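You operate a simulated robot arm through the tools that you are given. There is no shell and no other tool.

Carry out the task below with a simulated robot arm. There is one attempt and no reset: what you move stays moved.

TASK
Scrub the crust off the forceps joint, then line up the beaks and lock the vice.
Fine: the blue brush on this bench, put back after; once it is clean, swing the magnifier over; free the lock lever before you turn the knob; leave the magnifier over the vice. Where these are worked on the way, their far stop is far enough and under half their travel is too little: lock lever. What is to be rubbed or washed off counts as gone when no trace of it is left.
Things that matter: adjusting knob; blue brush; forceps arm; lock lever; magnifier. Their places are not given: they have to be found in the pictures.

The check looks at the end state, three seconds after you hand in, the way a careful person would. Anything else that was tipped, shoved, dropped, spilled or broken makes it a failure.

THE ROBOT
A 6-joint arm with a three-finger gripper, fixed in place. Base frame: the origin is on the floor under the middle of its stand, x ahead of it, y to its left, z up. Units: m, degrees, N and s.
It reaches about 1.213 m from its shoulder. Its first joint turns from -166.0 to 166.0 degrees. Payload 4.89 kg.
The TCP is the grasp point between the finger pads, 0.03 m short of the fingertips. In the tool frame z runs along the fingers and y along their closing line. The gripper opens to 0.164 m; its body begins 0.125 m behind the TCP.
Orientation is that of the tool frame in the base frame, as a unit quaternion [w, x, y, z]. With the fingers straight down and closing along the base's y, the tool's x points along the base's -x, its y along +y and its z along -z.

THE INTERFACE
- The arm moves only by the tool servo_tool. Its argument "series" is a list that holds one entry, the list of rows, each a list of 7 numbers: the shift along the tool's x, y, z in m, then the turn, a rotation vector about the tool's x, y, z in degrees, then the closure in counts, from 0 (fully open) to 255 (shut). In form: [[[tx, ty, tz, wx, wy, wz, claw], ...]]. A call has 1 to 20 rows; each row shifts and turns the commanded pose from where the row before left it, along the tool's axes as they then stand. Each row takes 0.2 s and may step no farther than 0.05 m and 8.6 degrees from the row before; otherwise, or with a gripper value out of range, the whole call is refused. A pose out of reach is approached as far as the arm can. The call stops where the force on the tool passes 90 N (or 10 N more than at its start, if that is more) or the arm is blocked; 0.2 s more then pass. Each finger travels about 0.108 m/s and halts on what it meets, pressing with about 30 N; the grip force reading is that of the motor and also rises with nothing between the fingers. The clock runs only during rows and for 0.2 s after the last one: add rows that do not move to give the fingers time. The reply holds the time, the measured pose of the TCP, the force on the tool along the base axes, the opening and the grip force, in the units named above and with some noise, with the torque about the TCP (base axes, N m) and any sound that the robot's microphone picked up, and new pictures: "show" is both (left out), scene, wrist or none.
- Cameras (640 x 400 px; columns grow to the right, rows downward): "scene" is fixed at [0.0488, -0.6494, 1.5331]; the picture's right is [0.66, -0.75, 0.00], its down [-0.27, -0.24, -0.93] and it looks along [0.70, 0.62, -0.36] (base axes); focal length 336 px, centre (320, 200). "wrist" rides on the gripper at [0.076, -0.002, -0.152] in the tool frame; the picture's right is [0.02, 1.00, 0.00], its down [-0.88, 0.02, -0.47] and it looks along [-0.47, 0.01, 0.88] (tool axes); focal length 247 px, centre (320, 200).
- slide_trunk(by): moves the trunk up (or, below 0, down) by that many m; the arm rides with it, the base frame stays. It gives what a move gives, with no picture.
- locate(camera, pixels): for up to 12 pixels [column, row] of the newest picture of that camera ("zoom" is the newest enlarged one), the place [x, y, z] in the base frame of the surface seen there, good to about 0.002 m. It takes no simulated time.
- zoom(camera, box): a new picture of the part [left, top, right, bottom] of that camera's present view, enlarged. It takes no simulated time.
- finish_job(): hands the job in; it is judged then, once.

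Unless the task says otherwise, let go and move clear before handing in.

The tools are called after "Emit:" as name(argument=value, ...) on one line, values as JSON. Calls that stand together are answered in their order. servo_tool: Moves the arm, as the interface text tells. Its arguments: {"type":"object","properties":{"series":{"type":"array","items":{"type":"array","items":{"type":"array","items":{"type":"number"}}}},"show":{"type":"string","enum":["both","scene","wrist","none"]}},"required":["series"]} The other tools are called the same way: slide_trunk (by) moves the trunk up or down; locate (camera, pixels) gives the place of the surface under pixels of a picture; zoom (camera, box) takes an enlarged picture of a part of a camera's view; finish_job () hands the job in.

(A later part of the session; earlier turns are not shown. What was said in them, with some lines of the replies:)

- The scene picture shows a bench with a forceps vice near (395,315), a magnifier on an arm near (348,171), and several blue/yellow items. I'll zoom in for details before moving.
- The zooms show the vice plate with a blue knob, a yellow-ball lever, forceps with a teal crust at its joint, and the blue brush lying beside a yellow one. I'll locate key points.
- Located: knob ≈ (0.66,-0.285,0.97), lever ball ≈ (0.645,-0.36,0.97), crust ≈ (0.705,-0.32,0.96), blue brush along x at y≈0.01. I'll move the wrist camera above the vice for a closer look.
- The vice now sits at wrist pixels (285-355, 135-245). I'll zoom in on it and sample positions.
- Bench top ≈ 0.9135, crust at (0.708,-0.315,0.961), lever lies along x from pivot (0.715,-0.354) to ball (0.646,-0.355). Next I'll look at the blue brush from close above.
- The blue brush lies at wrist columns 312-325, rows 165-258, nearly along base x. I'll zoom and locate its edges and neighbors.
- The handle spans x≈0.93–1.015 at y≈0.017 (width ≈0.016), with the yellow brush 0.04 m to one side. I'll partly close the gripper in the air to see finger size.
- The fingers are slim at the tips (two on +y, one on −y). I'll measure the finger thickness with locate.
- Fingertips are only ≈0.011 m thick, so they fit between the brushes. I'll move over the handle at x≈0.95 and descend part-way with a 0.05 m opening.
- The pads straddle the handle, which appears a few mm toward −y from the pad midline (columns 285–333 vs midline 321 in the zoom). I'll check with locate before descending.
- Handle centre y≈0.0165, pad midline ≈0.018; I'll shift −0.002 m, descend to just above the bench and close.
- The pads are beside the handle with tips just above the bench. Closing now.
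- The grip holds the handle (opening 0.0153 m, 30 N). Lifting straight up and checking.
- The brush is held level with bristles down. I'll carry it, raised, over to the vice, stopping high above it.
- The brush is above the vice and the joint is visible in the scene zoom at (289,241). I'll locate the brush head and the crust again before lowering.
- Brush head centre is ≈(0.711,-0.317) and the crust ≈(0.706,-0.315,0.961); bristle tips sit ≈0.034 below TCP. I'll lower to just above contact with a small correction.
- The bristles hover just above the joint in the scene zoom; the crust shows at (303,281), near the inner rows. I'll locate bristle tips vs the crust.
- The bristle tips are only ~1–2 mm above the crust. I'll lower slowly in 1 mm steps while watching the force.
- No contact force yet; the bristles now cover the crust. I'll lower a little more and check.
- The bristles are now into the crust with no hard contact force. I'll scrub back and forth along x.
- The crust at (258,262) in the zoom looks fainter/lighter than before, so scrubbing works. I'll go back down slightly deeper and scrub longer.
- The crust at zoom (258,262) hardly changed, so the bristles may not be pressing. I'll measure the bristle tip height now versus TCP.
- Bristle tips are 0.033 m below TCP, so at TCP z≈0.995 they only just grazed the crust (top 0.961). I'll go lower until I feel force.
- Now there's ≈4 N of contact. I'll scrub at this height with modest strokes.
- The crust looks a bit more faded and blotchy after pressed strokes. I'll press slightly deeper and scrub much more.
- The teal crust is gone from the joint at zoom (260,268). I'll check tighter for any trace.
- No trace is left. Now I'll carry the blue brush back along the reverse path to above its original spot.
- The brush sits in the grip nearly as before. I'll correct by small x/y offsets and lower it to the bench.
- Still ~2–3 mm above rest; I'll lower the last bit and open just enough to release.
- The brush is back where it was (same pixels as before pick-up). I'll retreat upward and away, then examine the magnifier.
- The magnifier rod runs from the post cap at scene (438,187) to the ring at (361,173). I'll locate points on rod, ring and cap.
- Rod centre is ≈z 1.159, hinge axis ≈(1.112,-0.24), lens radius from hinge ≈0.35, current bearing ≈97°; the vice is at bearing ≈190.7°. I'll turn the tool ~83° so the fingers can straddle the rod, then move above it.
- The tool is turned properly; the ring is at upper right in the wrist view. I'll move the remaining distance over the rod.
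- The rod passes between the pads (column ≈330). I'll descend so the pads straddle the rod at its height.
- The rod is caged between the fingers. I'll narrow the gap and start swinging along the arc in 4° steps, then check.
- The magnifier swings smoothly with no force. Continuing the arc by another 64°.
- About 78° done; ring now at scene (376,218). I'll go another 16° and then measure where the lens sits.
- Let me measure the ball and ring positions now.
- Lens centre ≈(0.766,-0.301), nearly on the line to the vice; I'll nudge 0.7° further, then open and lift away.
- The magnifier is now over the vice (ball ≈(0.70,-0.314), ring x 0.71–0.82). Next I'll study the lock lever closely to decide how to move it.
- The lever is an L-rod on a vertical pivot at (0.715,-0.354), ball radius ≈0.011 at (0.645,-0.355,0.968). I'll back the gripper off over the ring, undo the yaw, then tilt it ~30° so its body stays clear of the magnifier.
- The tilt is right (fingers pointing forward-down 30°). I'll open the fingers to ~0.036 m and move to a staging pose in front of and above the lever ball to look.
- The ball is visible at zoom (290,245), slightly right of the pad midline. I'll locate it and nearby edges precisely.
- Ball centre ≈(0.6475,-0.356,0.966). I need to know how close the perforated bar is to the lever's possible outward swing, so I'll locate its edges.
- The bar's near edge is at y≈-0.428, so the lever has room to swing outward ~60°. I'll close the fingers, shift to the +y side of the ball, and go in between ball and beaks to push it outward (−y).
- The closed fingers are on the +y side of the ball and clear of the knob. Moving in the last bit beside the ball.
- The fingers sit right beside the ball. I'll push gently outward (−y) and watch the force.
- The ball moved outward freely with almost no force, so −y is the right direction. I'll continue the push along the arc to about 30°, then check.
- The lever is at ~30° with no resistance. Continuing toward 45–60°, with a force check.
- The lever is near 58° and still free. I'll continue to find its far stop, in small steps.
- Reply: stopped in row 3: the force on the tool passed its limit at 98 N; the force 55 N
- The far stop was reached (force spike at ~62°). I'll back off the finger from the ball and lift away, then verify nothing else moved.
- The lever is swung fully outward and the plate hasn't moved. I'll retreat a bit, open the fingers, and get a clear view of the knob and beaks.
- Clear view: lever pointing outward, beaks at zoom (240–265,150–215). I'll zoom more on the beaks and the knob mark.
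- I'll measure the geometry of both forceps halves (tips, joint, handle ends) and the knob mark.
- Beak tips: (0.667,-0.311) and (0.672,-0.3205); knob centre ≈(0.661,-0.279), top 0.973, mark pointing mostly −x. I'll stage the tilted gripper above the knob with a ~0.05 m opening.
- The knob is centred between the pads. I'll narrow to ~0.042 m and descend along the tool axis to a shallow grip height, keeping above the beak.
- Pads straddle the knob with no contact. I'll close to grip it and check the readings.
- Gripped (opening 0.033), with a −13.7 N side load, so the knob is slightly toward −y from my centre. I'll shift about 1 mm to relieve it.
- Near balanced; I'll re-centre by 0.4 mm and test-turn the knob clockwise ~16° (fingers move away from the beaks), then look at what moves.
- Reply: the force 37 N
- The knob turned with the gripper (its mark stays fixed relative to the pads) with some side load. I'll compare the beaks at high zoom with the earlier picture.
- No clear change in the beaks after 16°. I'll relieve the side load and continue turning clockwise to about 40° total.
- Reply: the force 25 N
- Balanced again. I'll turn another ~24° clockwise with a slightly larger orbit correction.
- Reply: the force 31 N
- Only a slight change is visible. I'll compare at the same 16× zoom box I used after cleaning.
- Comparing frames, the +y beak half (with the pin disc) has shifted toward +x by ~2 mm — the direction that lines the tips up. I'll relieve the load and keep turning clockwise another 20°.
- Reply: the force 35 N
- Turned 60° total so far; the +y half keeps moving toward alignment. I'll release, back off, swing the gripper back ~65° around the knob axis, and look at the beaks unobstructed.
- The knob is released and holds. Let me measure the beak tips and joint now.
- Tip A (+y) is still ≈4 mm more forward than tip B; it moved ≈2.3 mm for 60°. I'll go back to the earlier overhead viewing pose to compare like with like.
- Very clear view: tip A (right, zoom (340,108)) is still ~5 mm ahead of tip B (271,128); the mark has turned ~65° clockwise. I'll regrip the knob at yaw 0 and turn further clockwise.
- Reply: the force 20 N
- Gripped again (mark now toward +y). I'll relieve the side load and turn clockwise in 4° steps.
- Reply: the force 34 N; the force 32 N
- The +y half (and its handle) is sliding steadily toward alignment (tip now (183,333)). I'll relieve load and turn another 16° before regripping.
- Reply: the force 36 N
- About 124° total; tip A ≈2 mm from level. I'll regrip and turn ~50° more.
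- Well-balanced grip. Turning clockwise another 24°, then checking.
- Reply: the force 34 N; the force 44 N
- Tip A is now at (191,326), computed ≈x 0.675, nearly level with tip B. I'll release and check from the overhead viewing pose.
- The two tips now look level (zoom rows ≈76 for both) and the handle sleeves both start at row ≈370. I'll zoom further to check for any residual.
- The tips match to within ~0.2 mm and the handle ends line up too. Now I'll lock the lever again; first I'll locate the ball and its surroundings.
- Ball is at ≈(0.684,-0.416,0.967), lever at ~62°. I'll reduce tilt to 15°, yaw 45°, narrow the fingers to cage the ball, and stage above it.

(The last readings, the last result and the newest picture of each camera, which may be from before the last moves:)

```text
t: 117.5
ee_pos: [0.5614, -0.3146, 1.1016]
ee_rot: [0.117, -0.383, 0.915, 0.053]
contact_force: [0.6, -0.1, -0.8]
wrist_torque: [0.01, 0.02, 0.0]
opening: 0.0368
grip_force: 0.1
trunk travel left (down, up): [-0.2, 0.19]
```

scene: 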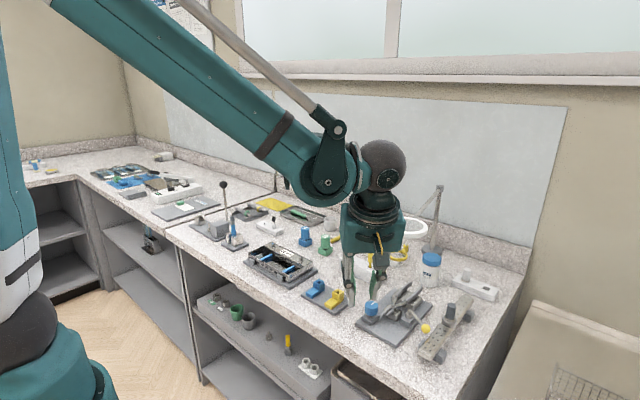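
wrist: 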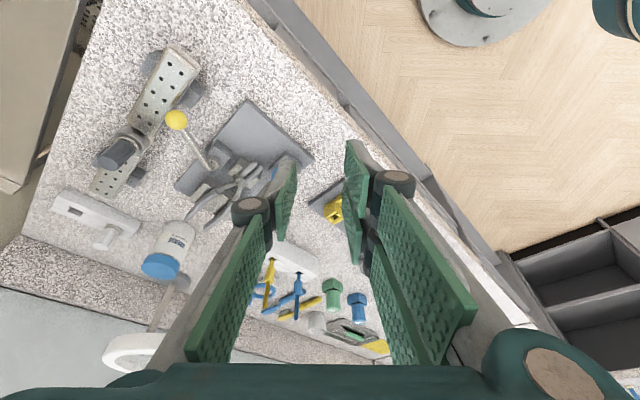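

Orientation is as intended (tilt ≈15°, heading ≈46°); the bar's post top is at z≈1.004. Moving to the staging point above the lever ball.

Emit:
servo_tool(series=[[[0.0053, -0.0396, 0.0065, 0, 0, 0, 198], [0.0053, -0.0396, 0.0065, 0, 0, 0, 198], [0.0053, -0.0396, 0.0065, 0, 0, 0, 198], [0.0053, -0.0396, 0.0065, 0, 0, 0, 198], [0, 0, 0, 0, 0, 0, 198]]], show="both")

Emit:
zoom(camera="wrist", box=[220, 80, 420, 260])

Emit:
zoom(camera="scene", box=[380, 180, 470, 350])

```text
t: 118.7
ee_pos: [0.6655, -0.4377, 1.0698]
ee_rot: [0.117, -0.381, 0.916, 0.052]
contact_force: [0.3, -0.8, -0.5]
wrist_torque: [0.1, 0.1, -0.01]
opening: 0.0366
grip_force: 0.0
trunk travel left (down, up): [-0.2, 0.19]
```

scene: 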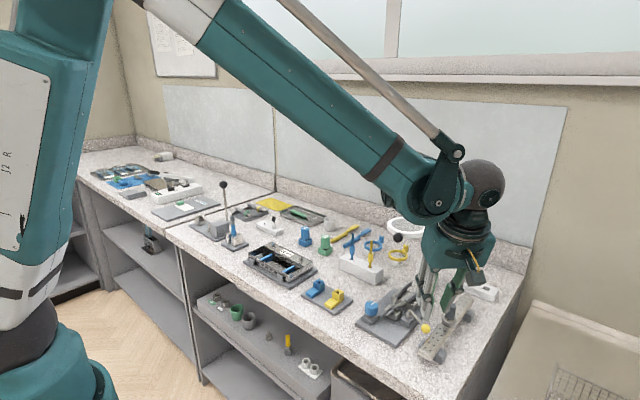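
wrist: 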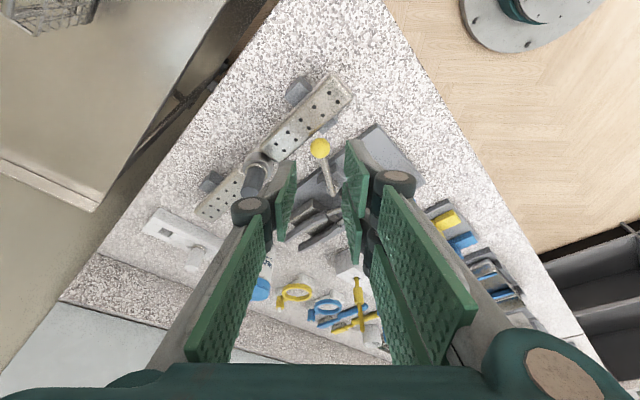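

```text
2.22 times, centred on (320, 170) of wrist
```

zoom: 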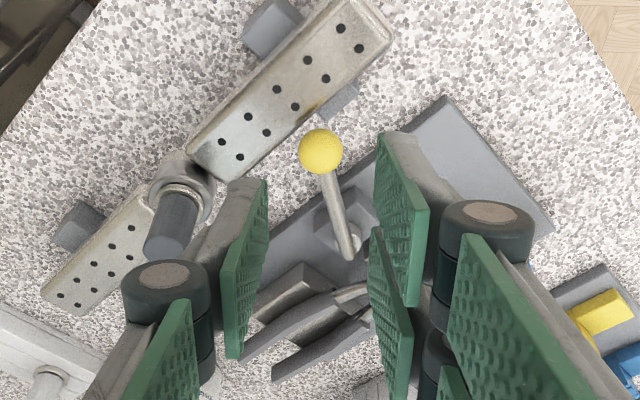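

```text
2.35 times, centred on (425, 265) of scene
```

zoom: 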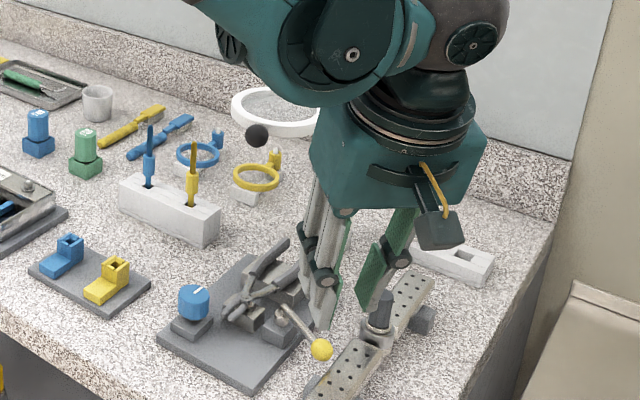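

The ball lies midway between the pads and the post is clear. I'll verify the ball position from this view, then descend part-way.

Emit:
locate(camera="wrist", pixels=[[320, 148], [311, 148], [329, 148], [320, 140], [326, 170], [330, 185]])

Emit:
servo_tool(series=[[[-0.0003, 0.0003, 0.02, 0, 0, 0, 198], [-0.0003, 0.0003, 0.02, 0, 0, 0, 198], [-0.0002, 0.0003, 0.018, 0, 0, 0, 198], [0, 0, 0, 0, 0, 0, 198]]], show="both")

Emit:
zoom(camera="wrist", box=[240, 100, 400, 240])

Emit:
zoom(camera="scene", box=[390, 270, 460, 350])

```text
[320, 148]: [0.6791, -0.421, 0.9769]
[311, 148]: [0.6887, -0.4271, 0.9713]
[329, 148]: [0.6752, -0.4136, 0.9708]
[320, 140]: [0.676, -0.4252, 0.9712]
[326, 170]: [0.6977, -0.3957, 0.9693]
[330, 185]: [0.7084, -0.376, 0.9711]
```

```text
t: 119.7
ee_pos: [0.6733, -0.4243, 1.0113]
ee_rot: [0.118, -0.381, 0.915, 0.053]
contact_force: [-0.2, -0.7, 0.6]
wrist_torque: [0.05, 0.04, 0.02]
opening: 0.0366
grip_force: 0.0
trunk travel left (down, up): [-0.2, 0.19]
```

scene: 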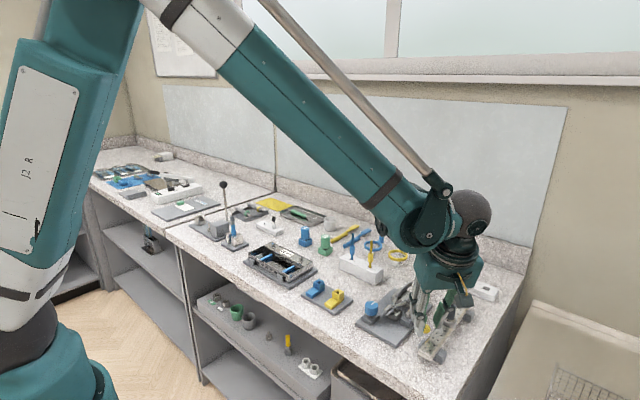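
wrist: 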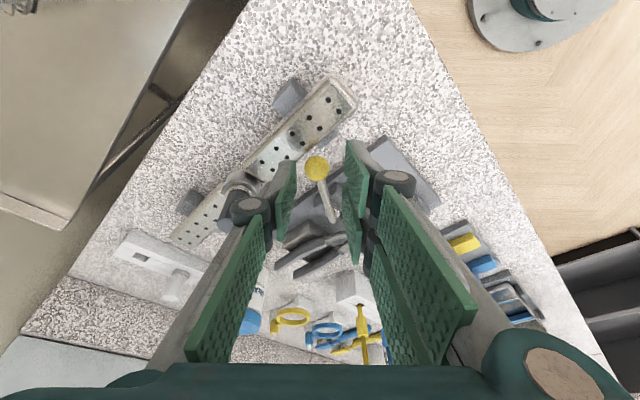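

```text
2.86 times, centred on (320, 170) of wrist
```

zoom: 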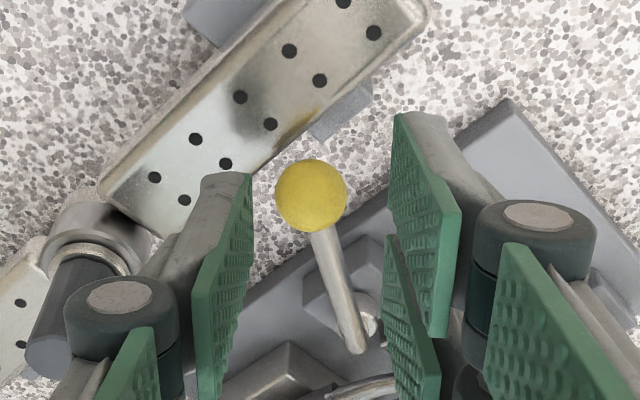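

```text
5.00 times, centred on (425, 310) of scene
```

zoom: 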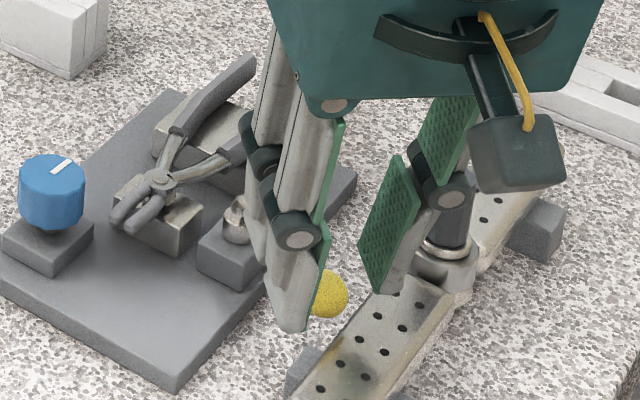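

The ball is centred in the cage to within ~3 mm. Descending the last ~19 mm so the fingertips straddle the ball just above the bar height.

Emit:
servo_tool(series=[[[0, -0.001, 0.0064, 0, 0, 0, 198], [0, -0.001, 0.0064, 0, 0, 0, 198], [0, -0.001, 0.0064, 0, 0, 0, 198], [0, 0, 0, 0, 0, 0, 198]]], show="both")

Emit:
zoom(camera="wrist", box=[240, 100, 400, 240])

Emit:
zoom(camera="scene", box=[390, 270, 460, 350])

```text
t: 120.7
ee_pos: [0.6805, -0.4229, 0.995]
ee_rot: [0.117, -0.382, 0.915, 0.053]
contact_force: [-0.1, -0.5, -0.1]
wrist_torque: [0.04, 0.02, -0.01]
opening: 0.0367
grip_force: 0.1
trunk travel left (down, up): [-0.2, 0.19]
```

scene: 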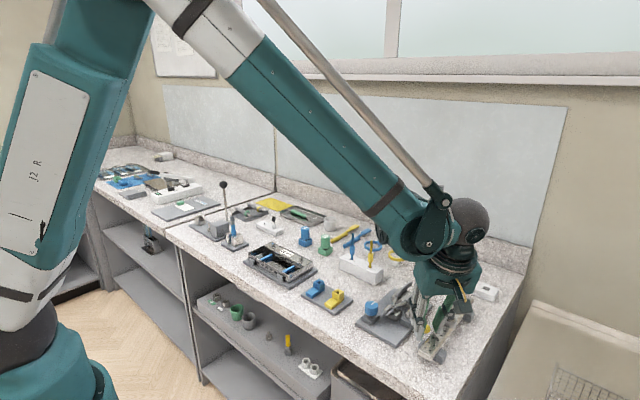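
wrist: 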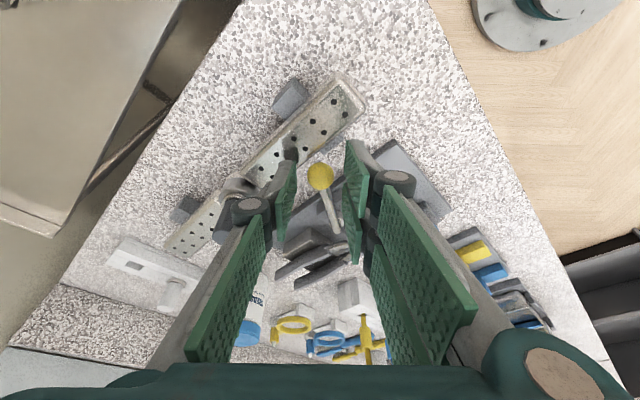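

```text
2.86 times, centred on (320, 170) of wrist
```

zoom: 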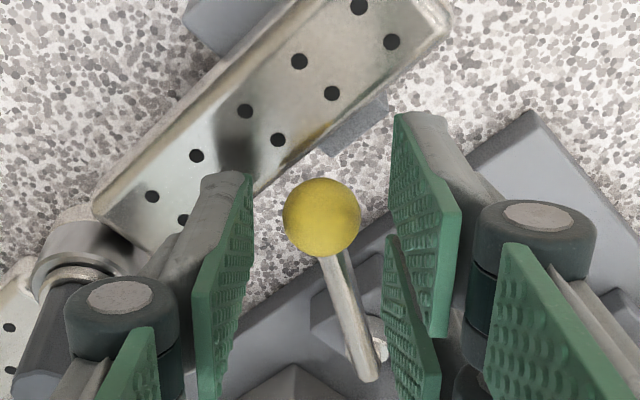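

```text
5.00 times, centred on (425, 310) of scene
```

zoom: 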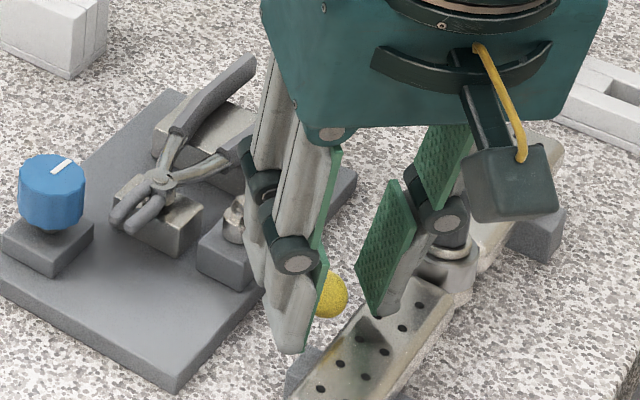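

The ball sits right in the middle of the cage. I'll lower 2 mm, narrow the cage, and rotate around the pivot (0.7165,-0.355) to bring the lever back, 20° first.

Emit:
servo_tool(series=[[[0, 0, 0.002, 0, 0, 0, 205], [0, 0, 0, 0, 0, 0, 212], [0.00149, 0.00648, -0.0004, 1.295, 0, 4.83, 212], [0.00149, 0.00648, -0.0004, 1.295, 0, 4.83, 212], [0.00149, 0.00648, -0.0004, 1.295, 0, 4.83, 212], [0.00149, 0.00648, -0.0004, 1.295, 0, 4.83, 212], [0, 0, 0, 0, 0, 0, 212]]], show="both")

Emit:
zoom(camera="wrist", box=[240, 100, 400, 240])

Emit:
zoom(camera="scene", box=[380, 260, 450, 340])

```text
t: 122.3
ee_pos: [0.659, -0.4064, 0.9929]
ee_rot: [0.123, -0.216, 0.968, 0.03]
contact_force: [0.0, -0.1, -0.2]
wrist_torque: [0.0, -0.03, -0.01]
opening: 0.0279
grip_force: 0.1
trunk travel left (down, up): [-0.2, 0.19]
```

scene: 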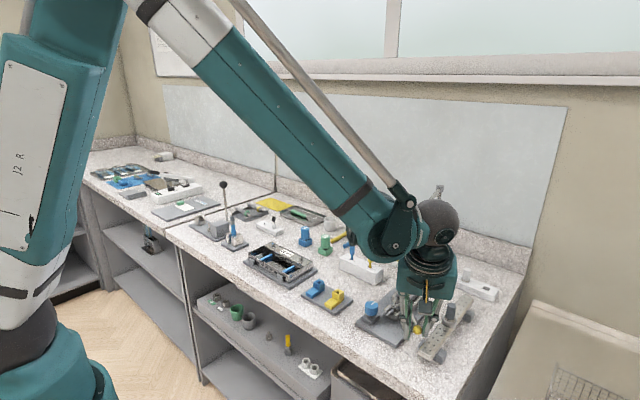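
wrist: 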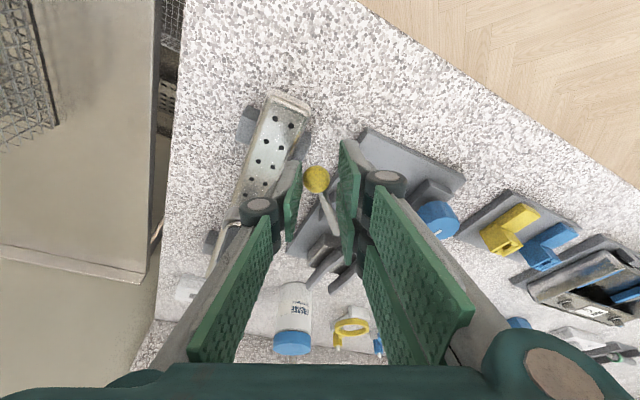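

```text
2.86 times, centred on (320, 170) of wrist
```

zoom: 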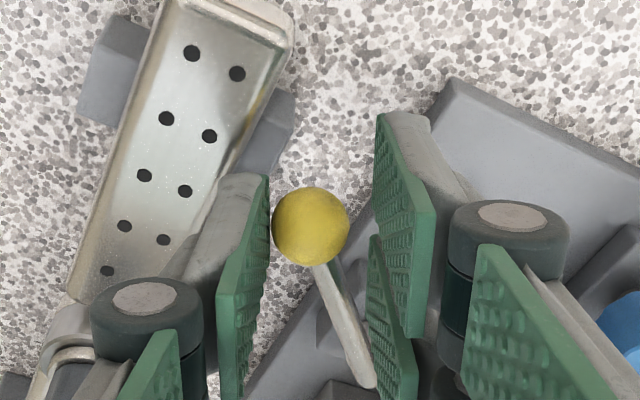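

```text
5.00 times, centred on (415, 300) of scene
```

zoom: 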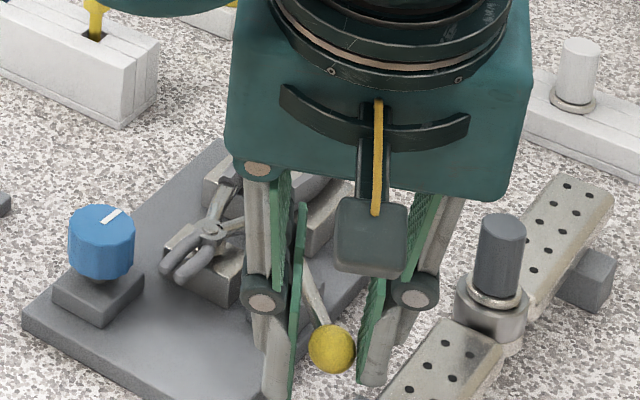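

The lever follows nicely. Rotating another 25° back.

Emit:
servo_tool(series=[[[0.00149, 0.00648, -0.0004, 1.295, 0, 4.83, 212], [0.00149, 0.00648, -0.0004, 1.295, 0, 4.83, 212], [0.00149, 0.00648, -0.0004, 1.295, 0, 4.83, 212], [0.00149, 0.00648, -0.0004, 1.295, 0, 4.83, 212], [0.00149, 0.00648, -0.0004, 1.295, 0, 4.83, 212], [0, 0, 0, 0, 0, 0, 212]]], show="both")

Emit:
zoom(camera="wrist", box=[240, 100, 400, 240])

Emit:
zoom(camera="scene", box=[370, 260, 440, 340])

```text
t: 123.7
ee_pos: [0.6434, -0.3778, 0.9932]
ee_rot: [0.128, -0.001, 0.992, 0.001]
contact_force: [0.5, -0.6, -0.3]
wrist_torque: [0.03, -0.01, -0.04]
opening: 0.0278
grip_force: 0.1
trunk travel left (down, up): [-0.2, 0.19]
```

scene: 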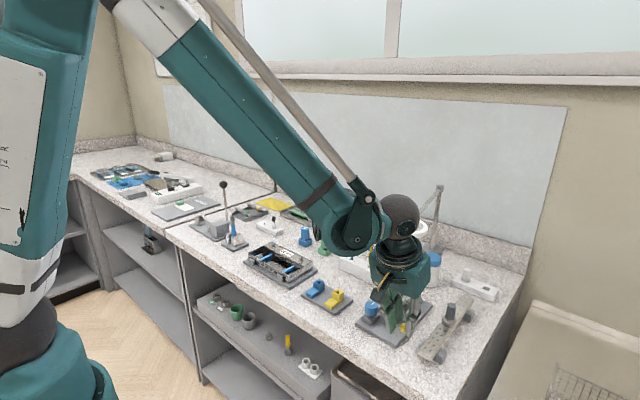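
wrist: 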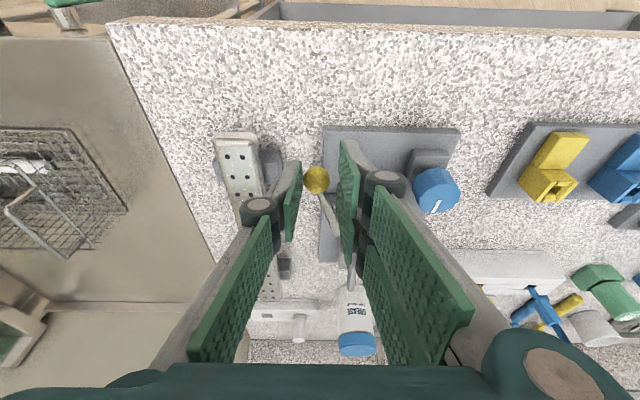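

```text
2.86 times, centred on (320, 170) of wrist
```

zoom: 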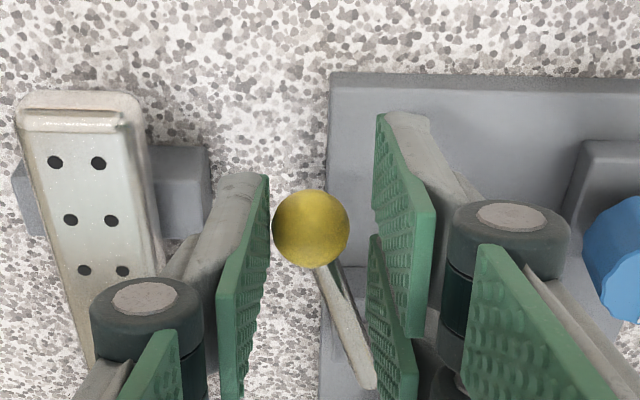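

```text
5.00 times, centred on (405, 300) of scene
```

zoom: 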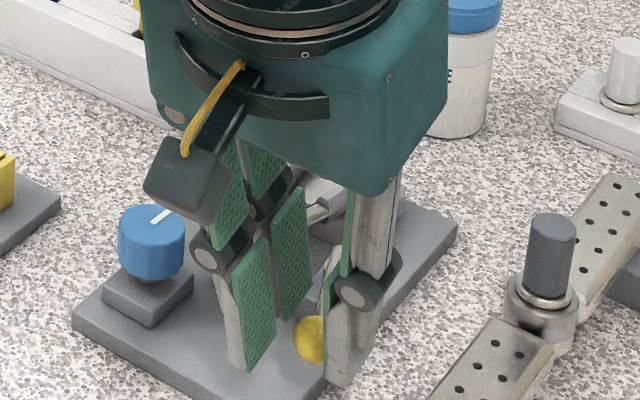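

Lever at ~20°. I'll translate +y to bring it the rest of the way, in small steps.

Emit:
servo_tool(series=[[[0.0008, 0.005, -0.0002, 0, 0, 0, 212], [0.0008, 0.005, -0.0002, 0, 0, 0, 212], [0.0006, 0.005, -0.0002, 0, 0, 0, 212], [0.0004, 0.004, -0.0001, 0, 0, 0, 212], [0, 0, 0, 0, 0, 0, 212]]], show="both")

Emit:
zoom(camera="wrist", box=[240, 100, 400, 240])

Emit:
zoom(camera="scene", box=[370, 260, 440, 340])

```text
t: 124.9
ee_pos: [0.64, -0.3578, 0.9926]
ee_rot: [0.127, -0.003, 0.992, 0.002]
contact_force: [-0.3, 0.8, -0.2]
wrist_torque: [0.04, 0.01, -0.02]
opening: 0.0277
grip_force: 0.0
trunk travel left (down, up): [-0.2, 0.19]
```

scene: 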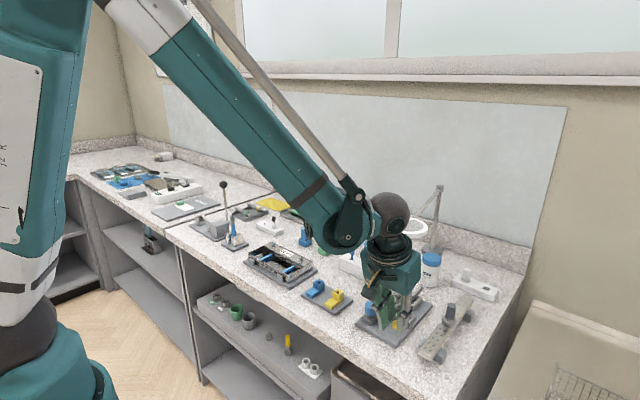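
wrist: 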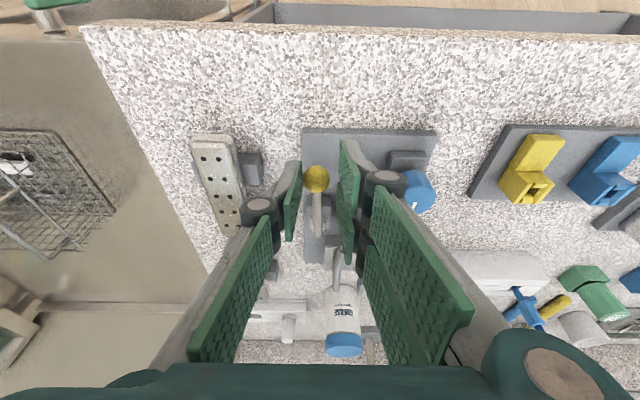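

```text
2.86 times, centred on (320, 170) of wrist
```

zoom: 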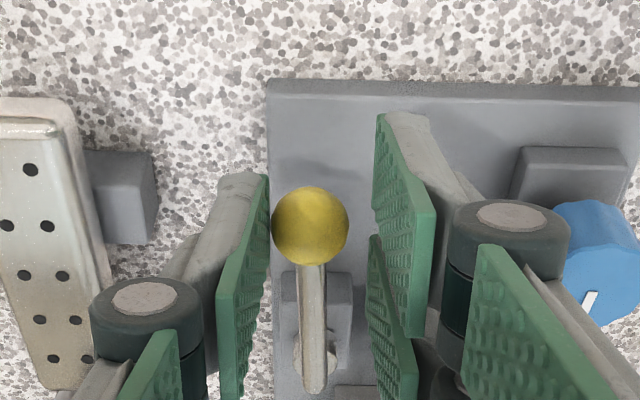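

```text
5.00 times, centred on (405, 300) of scene
```

zoom: 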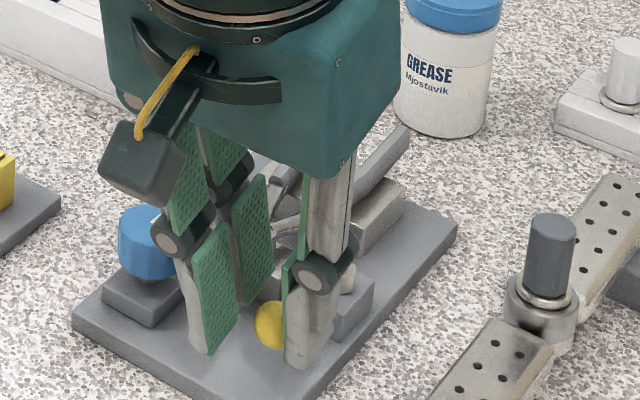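

Lever nearly at its original angle (~4° off). Continuing in 2 mm steps until the stop is felt.

Emit:
servo_tool(series=[[[0, 0.002, 0, 0, 0, 0, 212], [0, 0.002, 0, 0, 0, 0, 212], [0, 0.0015, 0, 0, 0, 0, 212], [0, 0, 0, 0, 0, 0, 212]]], show="none")

```text
t: 125.9
ee_pos: [0.6398, -0.3528, 0.9928]
ee_rot: [0.127, -0.002, 0.992, 0.001]
contact_force: [2.6, -7.8, 1.6]
wrist_torque: [-0.25, -0.08, -0.03]
opening: 0.0311
grip_force: 3.5
trunk travel left (down, up): [-0.2, 0.19]
```

The stop is felt (−7.8 N, finger deflected). One more small nudge to seat it, then look.

Emit:
servo_tool(series=[[[0, 0.0012, 0, 0, 0, 0, 212], [0, 0, 0, 0, 0, 0, 212]]], show="both")

Emit:
zoom(camera="wrist", box=[240, 100, 400, 240])

Emit:
zoom(camera="scene", box=[370, 260, 440, 340])

```text
t: 126.5
ee_pos: [0.6403, -0.3514, 0.994]
ee_rot: [0.127, -0.002, 0.992, 0.001]
contact_force: [0.7, -11.2, -1.4]
wrist_torque: [-0.3, -0.02, -0.09]
opening: 0.0327
grip_force: 6.2
trunk travel left (down, up): [-0.2, 0.19]
```

scene: 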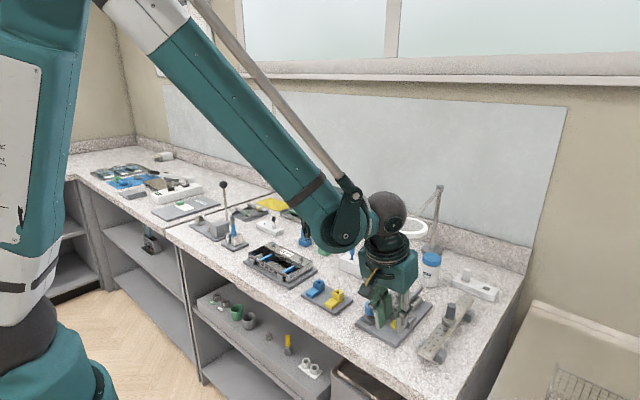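
wrist: 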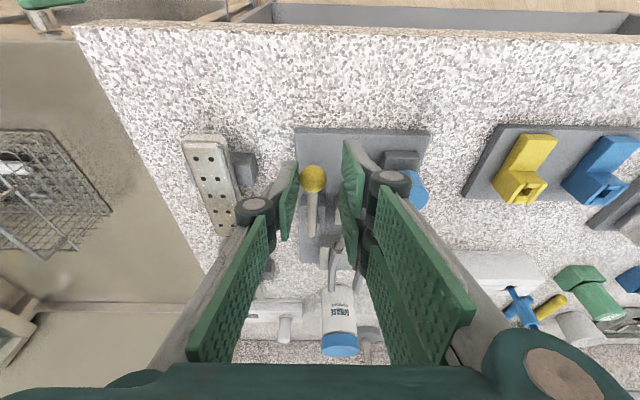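

```text
2.86 times, centred on (320, 170) of wrist
```

zoom: 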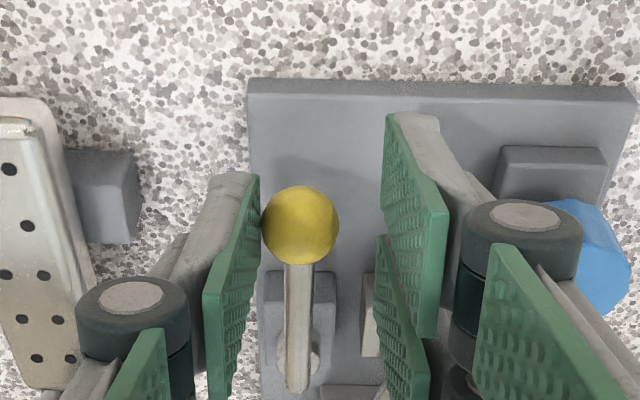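

```text
5.00 times, centred on (405, 300) of scene
```

zoom: 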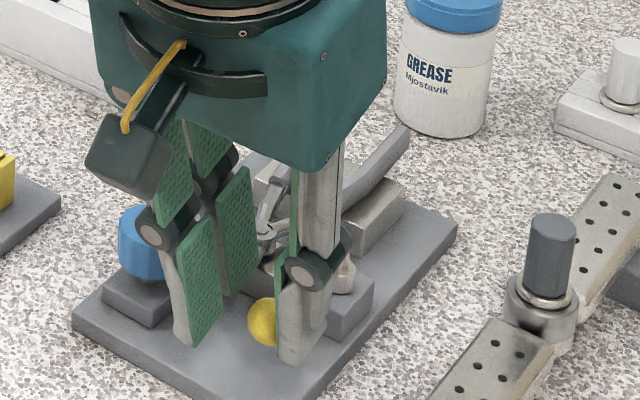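

The lever is back against its original stop. I'll release pressure, open the fingers slightly, and retract up and back away from the magnifier.

Emit:
servo_tool(series=[[[0, -0.002, 0, 0, 0, 0, 205], [0, -0.001, 0, 0, 0, 0, 198], [0, 0, -0.005, 0, 0, 0, 195], [0, 0, -0.015, 0, 0, 0, 195], [0.01, 0, -0.03, 0, 0, 0, 195], [0.02, 0, -0.035, 0, 0, 0, 195], [0.03, 0, -0.035, 0, 0, 0, 160], [0.03, 0, -0.035, 0, 0, 0, 120], [0, 0, 0, 0, 0, 0, 120]]], show="both")

Emit:
zoom(camera="scene", box=[355, 275, 435, 345])

Emit:
zoom(camera="wrist", box=[260, 90, 400, 200])

```text
t: 128.5
ee_pos: [0.5115, -0.3526, 1.1215]
ee_rot: [0.127, -0.003, 0.992, 0.001]
contact_force: [-1.1, 0.6, 0.6]
wrist_torque: [-0.1, -0.14, -0.03]
opening: 0.0867
grip_force: 0.0
trunk travel left (down, up): [-0.2, 0.19]
```

scene: 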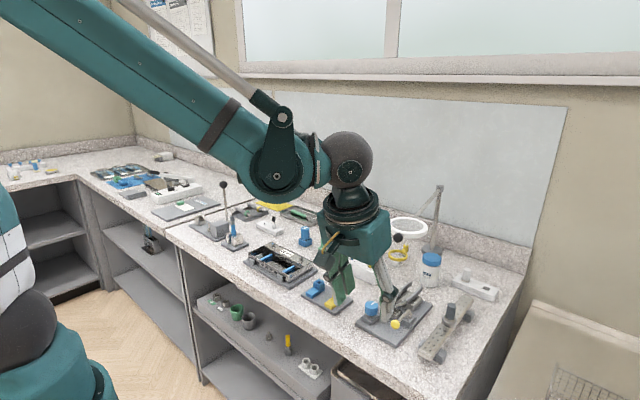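
wrist: 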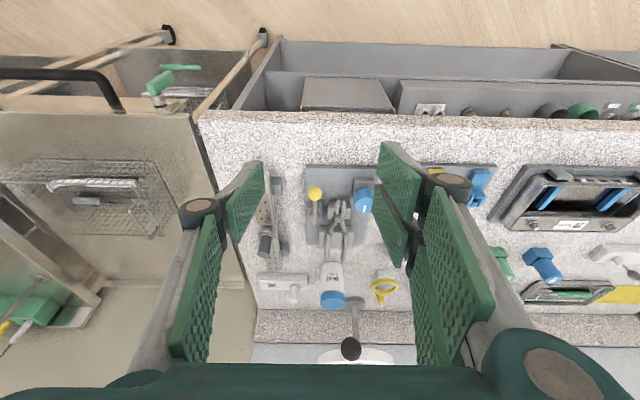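

```text
5.71 times, centred on (395, 310) of scene
```

zoom: 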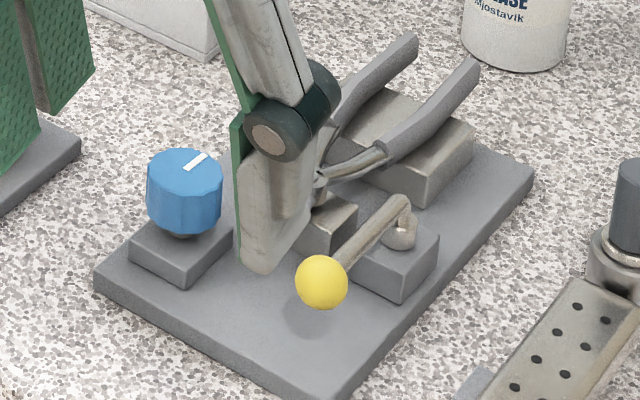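

```text
3.64 times, centred on (330, 145) of wrist
```

zoom: 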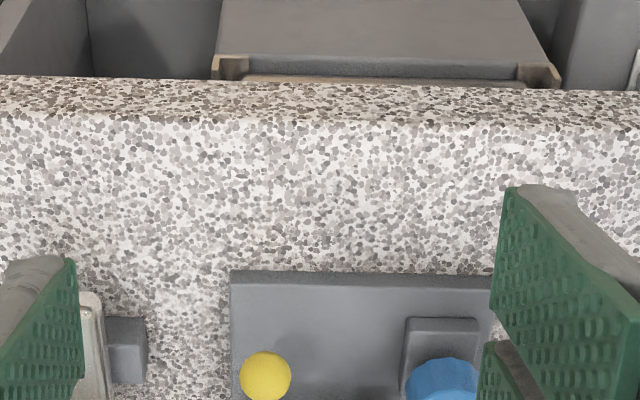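

The lever is back at its starting angle and beaks/knob undisturbed. I'll raise the arm well clear and do a final inspection of everything.

Emit:
servo_tool(series=[[[-0.0095, 0.02, -0.0355, 0, 0, 0, 120], [-0.0095, 0.028, -0.0355, 0, 0, 0, 120], [-0.0095, 0.028, -0.0355, 0, 0, 0, 120], [-0.0095, 0.028, -0.0355, 0, 0, 0, 120], [-0.0095, 0.028, -0.0355, 0, 0, 0, 60], [-0.0095, 0.028, -0.0355, 0, 0, 0, 0], [0, 0, 0, 0, 0, 0, 0]]], show="both")

Emit:
zoom(camera="scene", box=[355, 275, 435, 345])

Emit:
zoom(camera="scene", box=[325, 180, 465, 290])

Emit:
zoom(camera="scene", box=[383, 298, 401, 314])

Emit:
zoom(camera="wrist", box=[180, 120, 340, 260])

```text
t: 130.1
ee_pos: [0.5153, -0.195, 1.3412]
ee_rot: [0.127, -0.003, 0.992, 0.002]
contact_force: [-1.5, 0.0, -0.2]
wrist_torque: [-0.04, -0.08, -0.01]
opening: 0.1638
grip_force: 0.0
trunk travel left (down, up): [-0.2, 0.19]
```

scene: 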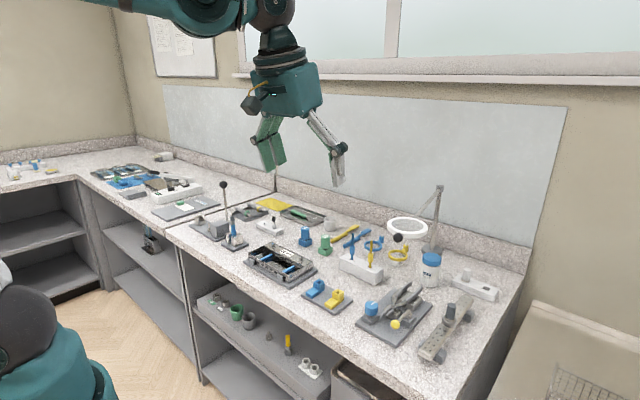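
wrist: 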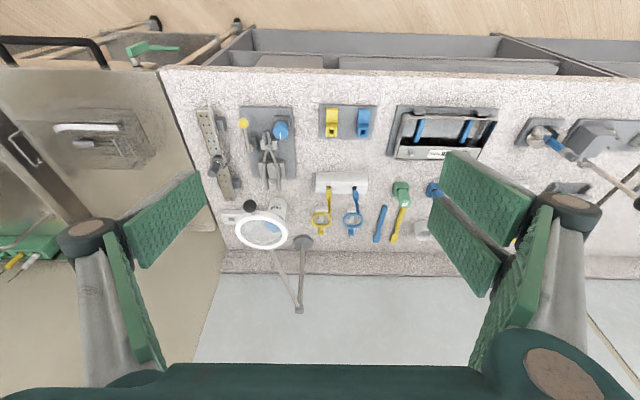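

```text
5.71 times, centred on (395, 310) of scene
```

zoom: 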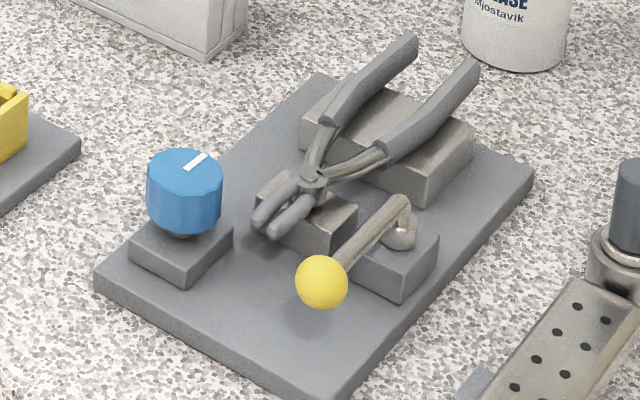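

```text
3.64 times, centred on (395, 235) of scene
```

zoom: 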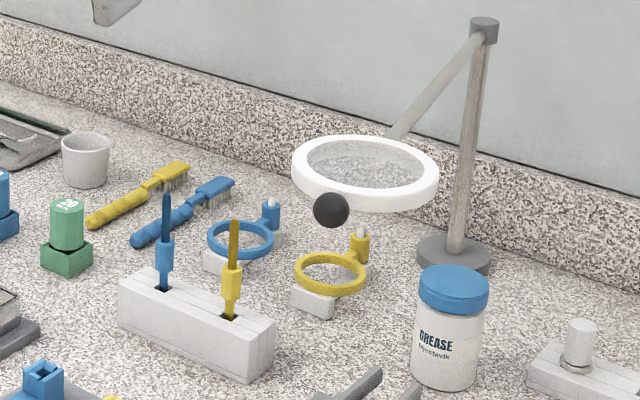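

```text
16.00 times, centred on (392, 306) of scene
```

zoom: 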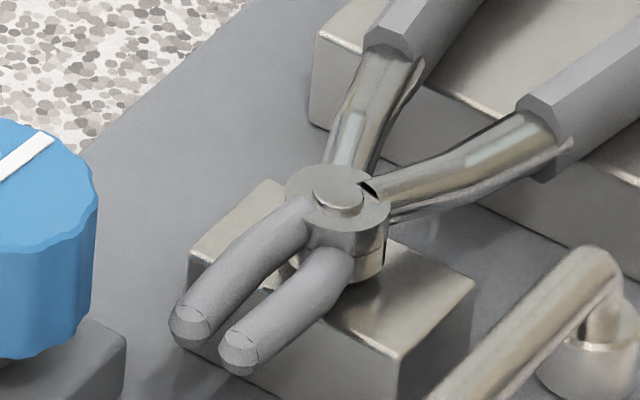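

```text
2.86 times, centred on (260, 190) of wrist
```

zoom: 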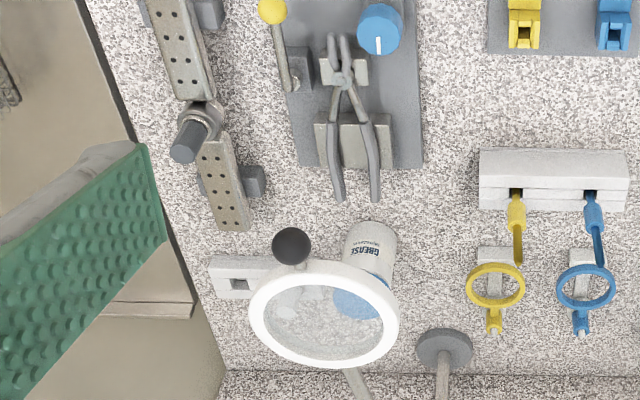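

Everything looks in order; I'll double-check the magnifier, lever ball and brush coordinates.

Emit:
locate(camera="scene", pixels=[[397.6, 237.6], [388, 223], [426, 232], [403, 218], [412, 238], [395.5, 324.2], [350, 244.5], [361, 237.5]])

Emit:
locate(camera="wrist", pixels=[[271, 206], [245, 229], [280, 229], [262, 214], [262, 247], [380, 222], [376, 240], [283, 125]])

Emit:
zoom(camera="wrist", box=[230, 100, 310, 200])

```text
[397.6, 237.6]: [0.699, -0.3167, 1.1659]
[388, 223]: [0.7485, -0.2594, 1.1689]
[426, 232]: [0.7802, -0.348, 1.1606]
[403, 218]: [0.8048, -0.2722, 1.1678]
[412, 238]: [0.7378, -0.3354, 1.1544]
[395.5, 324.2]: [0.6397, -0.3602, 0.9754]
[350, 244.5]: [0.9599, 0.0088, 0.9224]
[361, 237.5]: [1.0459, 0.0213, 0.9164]
```

```text
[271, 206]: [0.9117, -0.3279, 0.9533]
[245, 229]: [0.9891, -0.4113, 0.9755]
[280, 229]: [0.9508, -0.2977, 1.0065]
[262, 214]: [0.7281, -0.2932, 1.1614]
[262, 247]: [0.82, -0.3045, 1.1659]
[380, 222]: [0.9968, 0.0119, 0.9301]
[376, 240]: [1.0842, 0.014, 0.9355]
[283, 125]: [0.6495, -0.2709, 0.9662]
```

```text
4.00 times, centred on (270, 150) of wrist
```

zoom: 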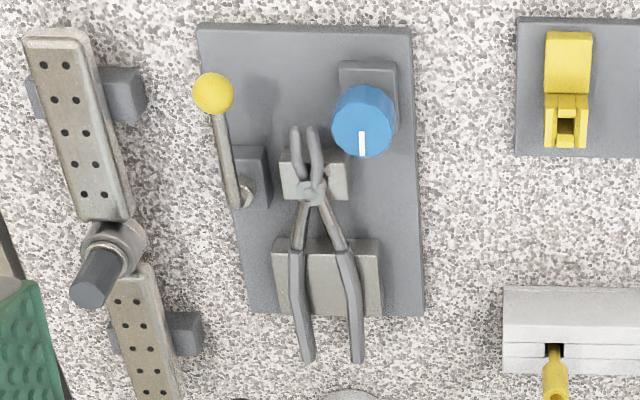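

Final readings: the crust is gone and the blue brush is back in its place. The lens is over the vice at about (0.77,-0.30). The beak tips are level and the lever ball is back at its locked stop, at about (0.647,-0.357). Nothing else appears disturbed and the arm is clear with its gripper empty, so I'm handing in.

Emit:
finish_job()

```text
The job is handed in.
```

I finished all the steps in the order you gave and handed the job in. I don't have the check's result.

- **Scrubbing:** I scrubbed the forceps joint with the blue brush until close-up pictures showed no crust. The brush is back where it lay, to within a few millimetres.
- **Magnifier:** I swung it over once the joint was clean. It is still there, with the lens above the rear half of the vice plate.
- **Lock lever:** Before touching the knob, I swung the lever about 62° out to its far stop. The force on the tool peaked at 98 N there, and the vice plate did not shift.
- **Beaks:** I turned the knob about 168° clockwise, regripping twice along the way. The beak tips ended level to within a few tenths of a millimetre, and the handle ends line up too.
- **Lock:** I pushed the lever back against its original stop. The beaks look unchanged since.

The arm is raised clear with the gripper open and empty. In the final pictures, nothing else on the bench appears to have moved.
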